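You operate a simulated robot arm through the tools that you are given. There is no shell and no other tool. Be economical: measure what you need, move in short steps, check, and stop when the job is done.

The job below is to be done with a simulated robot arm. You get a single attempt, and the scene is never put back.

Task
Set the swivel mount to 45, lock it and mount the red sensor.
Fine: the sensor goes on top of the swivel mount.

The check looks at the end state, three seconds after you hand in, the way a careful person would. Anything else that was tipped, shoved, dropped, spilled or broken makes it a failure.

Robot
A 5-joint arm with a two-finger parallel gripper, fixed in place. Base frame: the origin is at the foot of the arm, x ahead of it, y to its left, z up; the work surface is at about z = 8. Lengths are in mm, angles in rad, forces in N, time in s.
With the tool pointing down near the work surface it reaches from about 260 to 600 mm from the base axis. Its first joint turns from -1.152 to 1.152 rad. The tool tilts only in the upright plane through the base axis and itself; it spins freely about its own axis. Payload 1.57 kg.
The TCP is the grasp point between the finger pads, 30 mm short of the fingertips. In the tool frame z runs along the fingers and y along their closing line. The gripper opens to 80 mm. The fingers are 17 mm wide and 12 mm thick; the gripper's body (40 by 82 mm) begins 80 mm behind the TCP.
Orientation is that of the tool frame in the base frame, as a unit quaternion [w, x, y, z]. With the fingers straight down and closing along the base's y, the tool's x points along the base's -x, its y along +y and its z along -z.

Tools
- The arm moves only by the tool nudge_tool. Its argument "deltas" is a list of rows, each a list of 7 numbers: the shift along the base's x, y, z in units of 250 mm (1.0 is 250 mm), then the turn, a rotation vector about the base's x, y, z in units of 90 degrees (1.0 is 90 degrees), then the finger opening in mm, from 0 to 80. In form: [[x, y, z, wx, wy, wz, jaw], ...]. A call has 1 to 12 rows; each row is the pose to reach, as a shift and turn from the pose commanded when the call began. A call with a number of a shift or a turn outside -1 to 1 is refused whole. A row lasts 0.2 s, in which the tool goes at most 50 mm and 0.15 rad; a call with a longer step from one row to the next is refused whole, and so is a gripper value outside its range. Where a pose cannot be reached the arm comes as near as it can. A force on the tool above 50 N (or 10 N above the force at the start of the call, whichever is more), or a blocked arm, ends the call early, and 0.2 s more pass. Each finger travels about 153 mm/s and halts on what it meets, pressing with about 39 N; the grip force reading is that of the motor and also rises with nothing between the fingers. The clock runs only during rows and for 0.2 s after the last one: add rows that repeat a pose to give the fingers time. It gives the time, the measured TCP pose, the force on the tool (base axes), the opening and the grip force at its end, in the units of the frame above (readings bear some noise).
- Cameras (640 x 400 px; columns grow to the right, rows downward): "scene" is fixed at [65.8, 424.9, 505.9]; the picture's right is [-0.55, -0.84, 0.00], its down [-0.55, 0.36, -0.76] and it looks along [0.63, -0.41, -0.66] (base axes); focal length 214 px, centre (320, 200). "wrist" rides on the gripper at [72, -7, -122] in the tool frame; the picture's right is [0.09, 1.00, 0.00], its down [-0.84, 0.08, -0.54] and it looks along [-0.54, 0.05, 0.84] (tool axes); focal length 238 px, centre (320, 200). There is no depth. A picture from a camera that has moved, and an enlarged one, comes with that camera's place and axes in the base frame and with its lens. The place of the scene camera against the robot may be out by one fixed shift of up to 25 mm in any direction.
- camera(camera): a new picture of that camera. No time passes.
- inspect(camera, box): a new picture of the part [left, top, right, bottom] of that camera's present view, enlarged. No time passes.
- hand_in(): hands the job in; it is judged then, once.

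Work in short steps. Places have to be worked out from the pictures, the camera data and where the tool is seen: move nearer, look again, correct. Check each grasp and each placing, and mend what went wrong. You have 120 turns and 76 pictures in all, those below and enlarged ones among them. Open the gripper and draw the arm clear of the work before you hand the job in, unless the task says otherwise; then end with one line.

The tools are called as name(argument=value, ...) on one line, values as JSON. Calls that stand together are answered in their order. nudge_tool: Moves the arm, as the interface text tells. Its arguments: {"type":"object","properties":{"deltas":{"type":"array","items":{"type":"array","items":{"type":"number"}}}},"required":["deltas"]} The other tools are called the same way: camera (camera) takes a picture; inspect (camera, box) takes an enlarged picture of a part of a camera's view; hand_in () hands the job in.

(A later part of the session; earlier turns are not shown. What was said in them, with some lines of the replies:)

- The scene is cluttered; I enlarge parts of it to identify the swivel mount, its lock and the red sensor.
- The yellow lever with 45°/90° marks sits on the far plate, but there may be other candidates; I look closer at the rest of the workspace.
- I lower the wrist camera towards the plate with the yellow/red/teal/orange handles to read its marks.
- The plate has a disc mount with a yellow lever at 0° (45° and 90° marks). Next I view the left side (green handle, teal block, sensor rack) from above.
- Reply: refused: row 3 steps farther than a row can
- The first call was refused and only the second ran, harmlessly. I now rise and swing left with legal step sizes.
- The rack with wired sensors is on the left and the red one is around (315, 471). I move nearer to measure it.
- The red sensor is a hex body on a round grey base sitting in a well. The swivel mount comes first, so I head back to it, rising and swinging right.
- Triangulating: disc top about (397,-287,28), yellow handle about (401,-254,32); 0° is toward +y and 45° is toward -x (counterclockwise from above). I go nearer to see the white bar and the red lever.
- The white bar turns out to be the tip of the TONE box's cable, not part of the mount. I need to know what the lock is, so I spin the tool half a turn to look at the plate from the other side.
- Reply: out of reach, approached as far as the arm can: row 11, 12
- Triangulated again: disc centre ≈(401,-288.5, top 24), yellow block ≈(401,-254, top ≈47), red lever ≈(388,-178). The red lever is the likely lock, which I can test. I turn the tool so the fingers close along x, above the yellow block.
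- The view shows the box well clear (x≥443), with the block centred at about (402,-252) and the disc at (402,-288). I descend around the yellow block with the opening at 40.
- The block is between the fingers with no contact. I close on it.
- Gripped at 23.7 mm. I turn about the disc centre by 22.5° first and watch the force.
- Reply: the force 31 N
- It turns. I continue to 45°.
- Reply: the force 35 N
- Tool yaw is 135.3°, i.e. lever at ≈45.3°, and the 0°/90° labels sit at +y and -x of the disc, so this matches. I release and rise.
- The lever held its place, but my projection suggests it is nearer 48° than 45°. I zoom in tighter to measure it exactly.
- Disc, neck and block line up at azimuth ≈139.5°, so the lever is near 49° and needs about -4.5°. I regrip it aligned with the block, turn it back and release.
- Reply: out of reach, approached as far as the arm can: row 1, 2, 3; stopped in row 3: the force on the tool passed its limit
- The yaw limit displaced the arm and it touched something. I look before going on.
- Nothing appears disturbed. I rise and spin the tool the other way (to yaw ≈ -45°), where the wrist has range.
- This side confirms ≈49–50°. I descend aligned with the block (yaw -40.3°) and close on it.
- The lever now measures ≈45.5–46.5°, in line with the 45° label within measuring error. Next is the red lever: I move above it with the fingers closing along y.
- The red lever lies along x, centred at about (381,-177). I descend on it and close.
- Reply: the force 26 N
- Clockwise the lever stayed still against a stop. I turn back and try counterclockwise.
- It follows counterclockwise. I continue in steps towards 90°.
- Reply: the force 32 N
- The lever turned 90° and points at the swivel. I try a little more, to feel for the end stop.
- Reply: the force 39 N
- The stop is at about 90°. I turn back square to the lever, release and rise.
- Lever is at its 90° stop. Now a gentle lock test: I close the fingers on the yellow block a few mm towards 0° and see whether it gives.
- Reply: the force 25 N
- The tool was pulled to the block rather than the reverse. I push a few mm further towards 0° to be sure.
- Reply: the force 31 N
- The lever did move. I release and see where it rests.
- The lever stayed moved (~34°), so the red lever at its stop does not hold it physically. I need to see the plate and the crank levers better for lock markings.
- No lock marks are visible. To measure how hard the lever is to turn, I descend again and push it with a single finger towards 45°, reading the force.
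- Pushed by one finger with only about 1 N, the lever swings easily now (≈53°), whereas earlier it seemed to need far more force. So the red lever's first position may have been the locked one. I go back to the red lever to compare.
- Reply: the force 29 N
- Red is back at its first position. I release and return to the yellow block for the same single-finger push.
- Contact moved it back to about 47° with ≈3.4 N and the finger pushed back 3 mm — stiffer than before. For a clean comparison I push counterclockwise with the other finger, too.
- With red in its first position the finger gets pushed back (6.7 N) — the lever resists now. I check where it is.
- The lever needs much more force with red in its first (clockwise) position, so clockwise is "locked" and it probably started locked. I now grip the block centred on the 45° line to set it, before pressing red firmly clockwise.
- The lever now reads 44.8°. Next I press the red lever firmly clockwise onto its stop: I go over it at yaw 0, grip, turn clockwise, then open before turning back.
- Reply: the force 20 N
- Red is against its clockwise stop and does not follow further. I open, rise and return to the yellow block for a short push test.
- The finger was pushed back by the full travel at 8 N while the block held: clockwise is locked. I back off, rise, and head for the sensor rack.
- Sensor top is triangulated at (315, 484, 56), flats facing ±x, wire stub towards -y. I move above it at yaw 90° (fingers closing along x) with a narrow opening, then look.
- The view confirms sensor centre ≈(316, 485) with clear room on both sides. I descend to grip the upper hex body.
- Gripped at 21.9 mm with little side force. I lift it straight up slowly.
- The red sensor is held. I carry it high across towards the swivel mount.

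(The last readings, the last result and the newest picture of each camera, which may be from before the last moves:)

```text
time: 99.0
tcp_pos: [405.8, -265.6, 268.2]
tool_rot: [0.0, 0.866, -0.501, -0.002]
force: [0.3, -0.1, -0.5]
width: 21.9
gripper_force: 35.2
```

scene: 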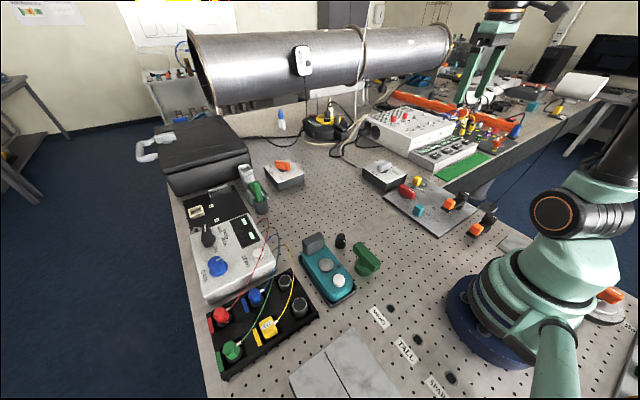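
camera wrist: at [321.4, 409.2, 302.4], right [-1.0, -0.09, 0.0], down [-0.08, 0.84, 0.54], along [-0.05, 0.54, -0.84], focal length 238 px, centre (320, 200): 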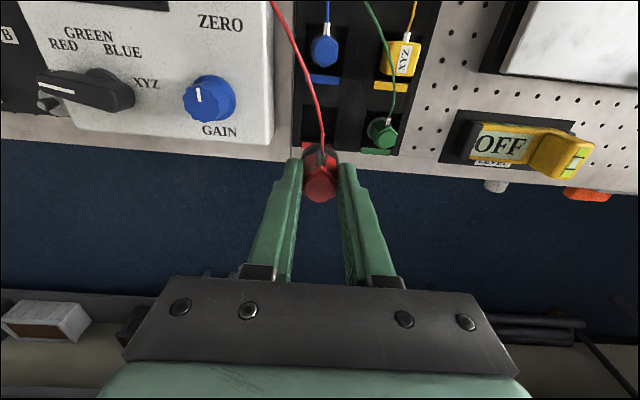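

nudge_tool(deltas=[[-0.014, -0.088, -0.12, 0, 0, 0, 12], [-0.014, -0.088, -0.27, 0, 0, 0, 12], [-0.014, -0.088, -0.42, 0, 0, 0, 12], [-0.014, -0.088, -0.56, 0, 0, 0, 12], [-0.014, -0.088, -0.56, 0, 0, 0, 12]])

inspect(camera="wrist", box=[230, 60, 410, 240])

```text
time: 100.2
tcp_pos: [403.0, -285.9, 130.3]
tool_rot: [0.0, 0.866, -0.5, -0.001]
force: [-0.3, 0.0, -0.4]
width: 21.8
gripper_force: 34.5
```

```text
2.22 times, centred on (320, 150) of wrist
camera zoom: at [445.6, -347.1, 252.2], right [-0.82, -0.58, 0.0], down [-0.48, 0.69, 0.54], along [-0.32, 0.44, -0.84], focal length 530 px, centre (320, 311)
```

zoom: 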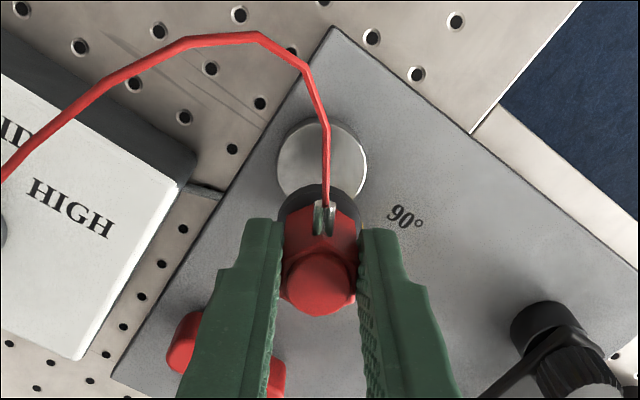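

Sensor is upright above the disc, about 1.5 mm off in y. I correct and descend to just above contact.

nudge_tool(deltas=[[0, -0.006, -0.06, 0, 0, 0, 12], [0, -0.006, -0.12, 0, 0, 0, 12], [0, -0.006, -0.16, 0, 0, 0, 12], [0, -0.006, -0.18, 0, 0, 0, 12], [0, -0.006, -0.18, 0, 0, 0, 12]])

nudge_tool(deltas=[[0, 0, -0.008, 0, 0, 0, 12], [0, 0, -0.016, 0, 0, 0, 12], [0, 0, -0.016, 0, 0, 0, 12]])

```text
time: 101.4
tcp_pos: [403.7, -288.4, 86.3]
tool_rot: [0.0, 0.866, -0.501, -0.002]
force: [0.0, 0.2, -0.1]
width: 22.2
gripper_force: 34.3
```

```text
time: 102.2
tcp_pos: [403.5, -288.2, 82.3]
tool_rot: [0.0, 0.866, -0.5, -0.002]
force: [-0.2, -0.6, -0.8]
width: 22.0
gripper_force: 34.8
```

nudge_tool(deltas=[[0, 0, -0.008, 0, 0, 0, 12], [0, 0, -0.012, 0, 0, 0, 12], [0, 0, -0.012, 0, 0, 0, 12]])

nudge_tool(deltas=[[0, 0, -0.008, 0, 0, 0, 12], [0, 0, -0.008, 0, 0, 0, 12]])

nudge_tool(deltas=[[0, 0, -0.008, 0, 0, 0, 12], [0, 0, -0.008, 0, 0, 0, 12]])

```text
time: 103.0
tcp_pos: [402.1, -287.2, 78.5]
tool_rot: [-0.001, 0.866, -0.499, -0.002]
force: [0.5, -1.2, -6.5]
width: 21.9
gripper_force: 35.0
```

```text
time: 103.6
tcp_pos: [403.1, -286.8, 79.8]
tool_rot: [0.0, 0.866, -0.499, -0.001]
force: [-4.3, 6.3, 14.8]
width: 22.1
gripper_force: 34.8
```

```text
time: 104.2
tcp_pos: [403.7, -288.3, 78.2]
tool_rot: [0.0, 0.866, -0.5, 0.0]
force: [-6.4, -0.5, 25.7]
width: 22.0
gripper_force: 34.6
```

A slight pull (magnet) and then rising contact force: it is seated at z≈78. I relieve the pressure, open gently and look.

nudge_tool(deltas=[[0, 0, 0.01, 0, 0, 0, 12], [0, 0, 0.01, 0, 0, 0, 26], [0, 0, 0.01, 0, 0, 0, 34], [0, 0, 0.01, 0, 0, 0, 34]])

nudge_tool(deltas=[[0, 0, 0.06, 0, 0, 0, 34], [0, 0, 0.16, 0, 0, 0, 34], [0, 0, 0.28, 0, 0, 0, 34], [-0.01, 0.02, 0.4, 0, 0, 0, 34], [-0.01, 0.02, 0.4, 0, 0, 0, 34]])

inspect(camera="wrist", box=[240, 40, 400, 200])

```text
time: 105.2
tcp_pos: [403.8, -288.1, 77.8]
tool_rot: [0.0, 0.866, -0.501, -0.002]
force: [0.6, 0.3, 1.1]
width: 34.1
gripper_force: 0.0
```

```text
time: 106.4
tcp_pos: [398.8, -284.7, 180.6]
tool_rot: [0.0, 0.866, -0.499, -0.001]
force: [0.5, 0.3, -0.4]
width: 33.8
gripper_force: 0.1
```

```text
2.50 times, centred on (320, 120) of wrist
camera zoom: at [441.2, -345.2, 302.4], right [-0.82, -0.58, 0.0], down [-0.48, 0.69, 0.55], along [-0.32, 0.44, -0.84], focal length 596 px, centre (320, 400)
```

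zoom: 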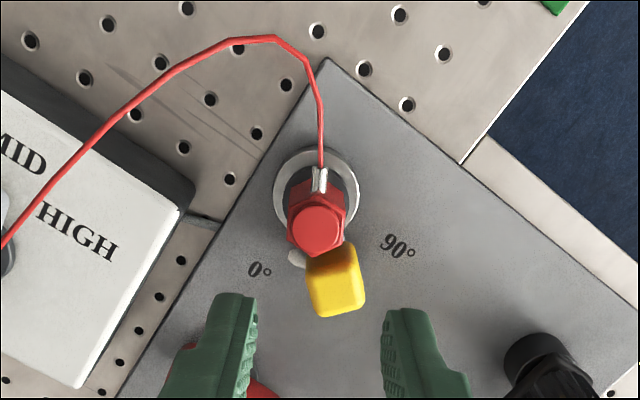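

The sensor sits centred on the disc. The lever angle looks a little past 45° in this view, so I zoom in to measure.

inspect(camera="wrist", box=[290, 90, 360, 170])

```text
5.00 times, centred on (325, 130) of wrist
camera zoom: at [441.2, -345.2, 302.4], right [-0.82, -0.58, 0.0], down [-0.48, 0.69, 0.55], along [-0.32, 0.44, -0.84], focal length 1192 px, centre (295, 550)
```

zoom: 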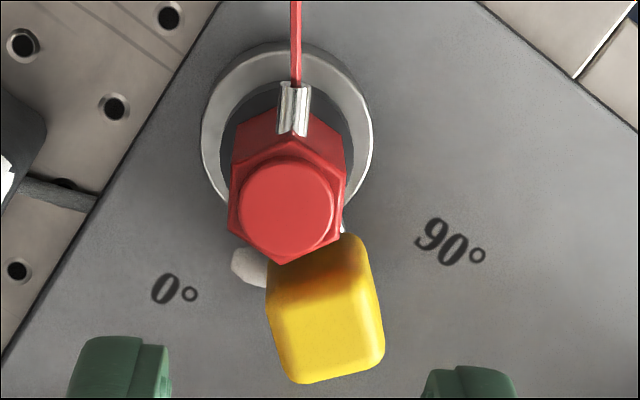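

The lever reads ≈48–50°: the push test crept it. I go back to yaw -46° and repeat the grip that set it to 44.8°, staying clear of the sensor.

nudge_tool(deltas=[[-0.02, 0.02, 0, 0, 0, -0.09, 46], [-0.04, 0.04, 0, 0, 0, -0.18, 46], [-0.06, 0.06, 0, 0, 0, -0.27, 46], [-0.093, 0.096, 0, 0, 0, -0.36, 46], [-0.093, 0.096, 0, 0, 0, -0.45, 46], [-0.093, 0.096, 0, 0, 0, -0.54, 46], [-0.093, 0.096, 0, 0, 0, -0.63, 46], [-0.093, 0.096, 0, 0, 0, -0.72, 46], [-0.093, 0.096, 0, 0, 0, -0.81, 46], [-0.093, 0.096, 0, 0, 0, -0.9, 46], [-0.093, 0.096, 0, 0, 0, -0.98, 46]])

nudge_tool(deltas=[[0, 0, 0, 0, 0, -0.09, 46], [0, 0, 0, 0, 0, -0.18, 46], [0, 0, 0, 0, 0, -0.27, 46], [0, 0, 0, 0, 0, -0.36, 46], [0, 0, 0, 0, 0, -0.45, 46], [0, 0, 0, 0, 0, -0.54, 46], [0, 0, 0, 0, 0, -0.63, 46], [0, 0, 0, 0, 0, -0.72, 46], [0, 0, 0, 0, 0, -0.81, 46], [0, 0, 0, 0, 0, -0.863, 46], [0, 0, 0, 0, 0, -0.863, 46]])

```text
time: 108.8
tcp_pos: [376.1, -258.1, 178.1]
tool_rot: [0.0, -0.272, 0.962, 0.0]
force: [-0.6, 0.2, 0.3]
width: 46.3
gripper_force: 0.1
```

```text
time: 111.2
tcp_pos: [377.1, -258.6, 177.7]
tool_rot: [0.001, 0.39, 0.921, -0.001]
force: [-0.2, 0.1, 0.2]
width: 45.7
gripper_force: 0.1
```

nudge_tool(deltas=[[-0.004, -0.008, -0.12, 0, 0, 0, 46], [-0.004, -0.008, -0.25, 0, 0, 0, 46], [-0.004, -0.008, -0.37, 0, 0, 0, 46], [-0.004, -0.008, -0.44, 0, 0, 0, 46], [-0.004, -0.008, -0.48, 0, 0, 0, 46], [-0.004, -0.008, -0.48, 0, 0, 0, 46], [-0.004, -0.008, -0.48, 0, 0, 0, 35], [-0.004, -0.008, -0.48, 0, 0, 0, 25], [-0.004, -0.008, -0.48, 0, 0, 0, 15], [-0.004, -0.008, -0.48, 0, 0, 0, 15], [-0.004, -0.008, -0.48, 0, 0, 0, 15]])

```text
time: 113.6
tcp_pos: [376.0, -260.5, 59.8]
tool_rot: [0.001, 0.389, 0.921, -0.001]
force: [4.3, 8.3, -3.8]
width: 24.0
gripper_force: 35.7
```

Same state as before (width 24.0, flush). I release, rise and check.

nudge_tool(deltas=[[0, 0, 0, 0, 0, 0, 30], [0, 0, 0, 0, 0, 0, 40], [0, 0, 0, 0, 0, 0, 46], [0, 0, 0.12, 0, 0, 0, 46], [0, 0, 0.25, 0, 0, 0, 46], [0, 0, 0.36, 0, 0, 0, 46], [0, 0, 0.36, 0, 0, 0, 46]])

inspect(camera="wrist", box=[275, 85, 375, 185])

```text
time: 115.2
tcp_pos: [373.3, -261.0, 145.7]
tool_rot: [0.002, 0.39, 0.921, 0.0]
force: [-0.1, -0.4, -0.7]
width: 46.0
gripper_force: 0.0
```

```text
4.00 times, centred on (325, 135) of wrist
camera zoom: at [319.4, -216.6, 267.8], right [0.65, 0.76, 0.0], down [0.64, -0.55, 0.54], along [0.41, -0.35, -0.84], focal length 953 px, centre (300, 460)
```

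zoom: 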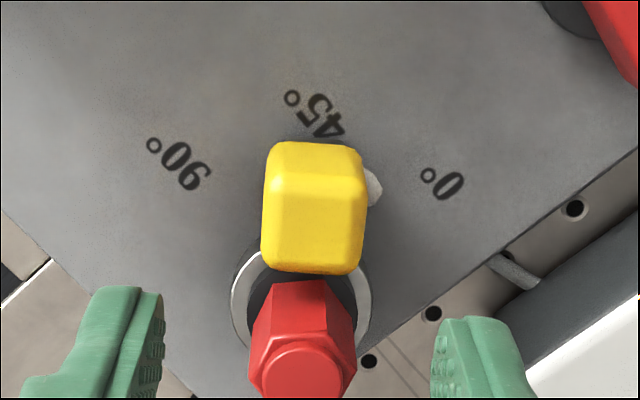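

The lever reads ≈44.5° with the sensor centred on the disc. I draw the arm clear and take a last look.

nudge_tool(deltas=[[0, 0, 0.18, 0, 0, 0, 60], [-0.02, 0.03, 0.36, 0, 0, 0, 80], [-0.05, 0.1, 0.52, 0, 0, 0.08, 80], [-0.1, 0.24, 0.64, 0, 0, 0.16, 80], [-0.14, 0.4, 0.72, 0, 0, 0.24, 80], [-0.14, 0.4, 0.72, 0, 0, 0.24, 80]])

inspect(camera="scene", box=[385, 150, 485, 230])

```text
time: 116.6
tcp_pos: [339.6, -159.0, 324.9]
tool_rot: [0.002, 0.21, 0.978, -0.001]
force: [0.4, 0.0, -1.0]
width: 80.2
gripper_force: 0.1
```

```text
5.00 times, centred on (435, 190) of scene
camera zoom: at [65.8, 425.0, 505.9], right [-0.55, -0.84, 0.0], down [-0.55, 0.36, -0.76], along [0.63, -0.41, -0.66], focal length 1072 px, centre (-255, 250)
```

zoom: 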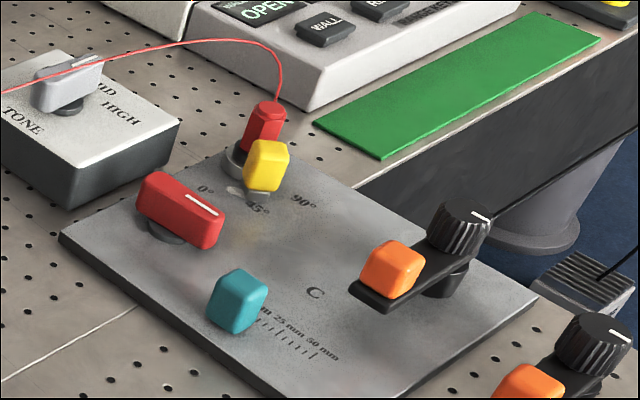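

The plate, red lever (clockwise, the stiff position), yellow lever near 45° and the red sensor on the disc all look right, and nothing else appears disturbed. I hand in.

hand_in()

```text
The job is handed in.
```

The swivel mount reads about 44.5°, the red sensor is on its disc, and the red lever is at its clockwise stop. I took that as locked because the swivel was much stiffer there, though hard pushes still crept it a few degrees and no marking confirmed it.
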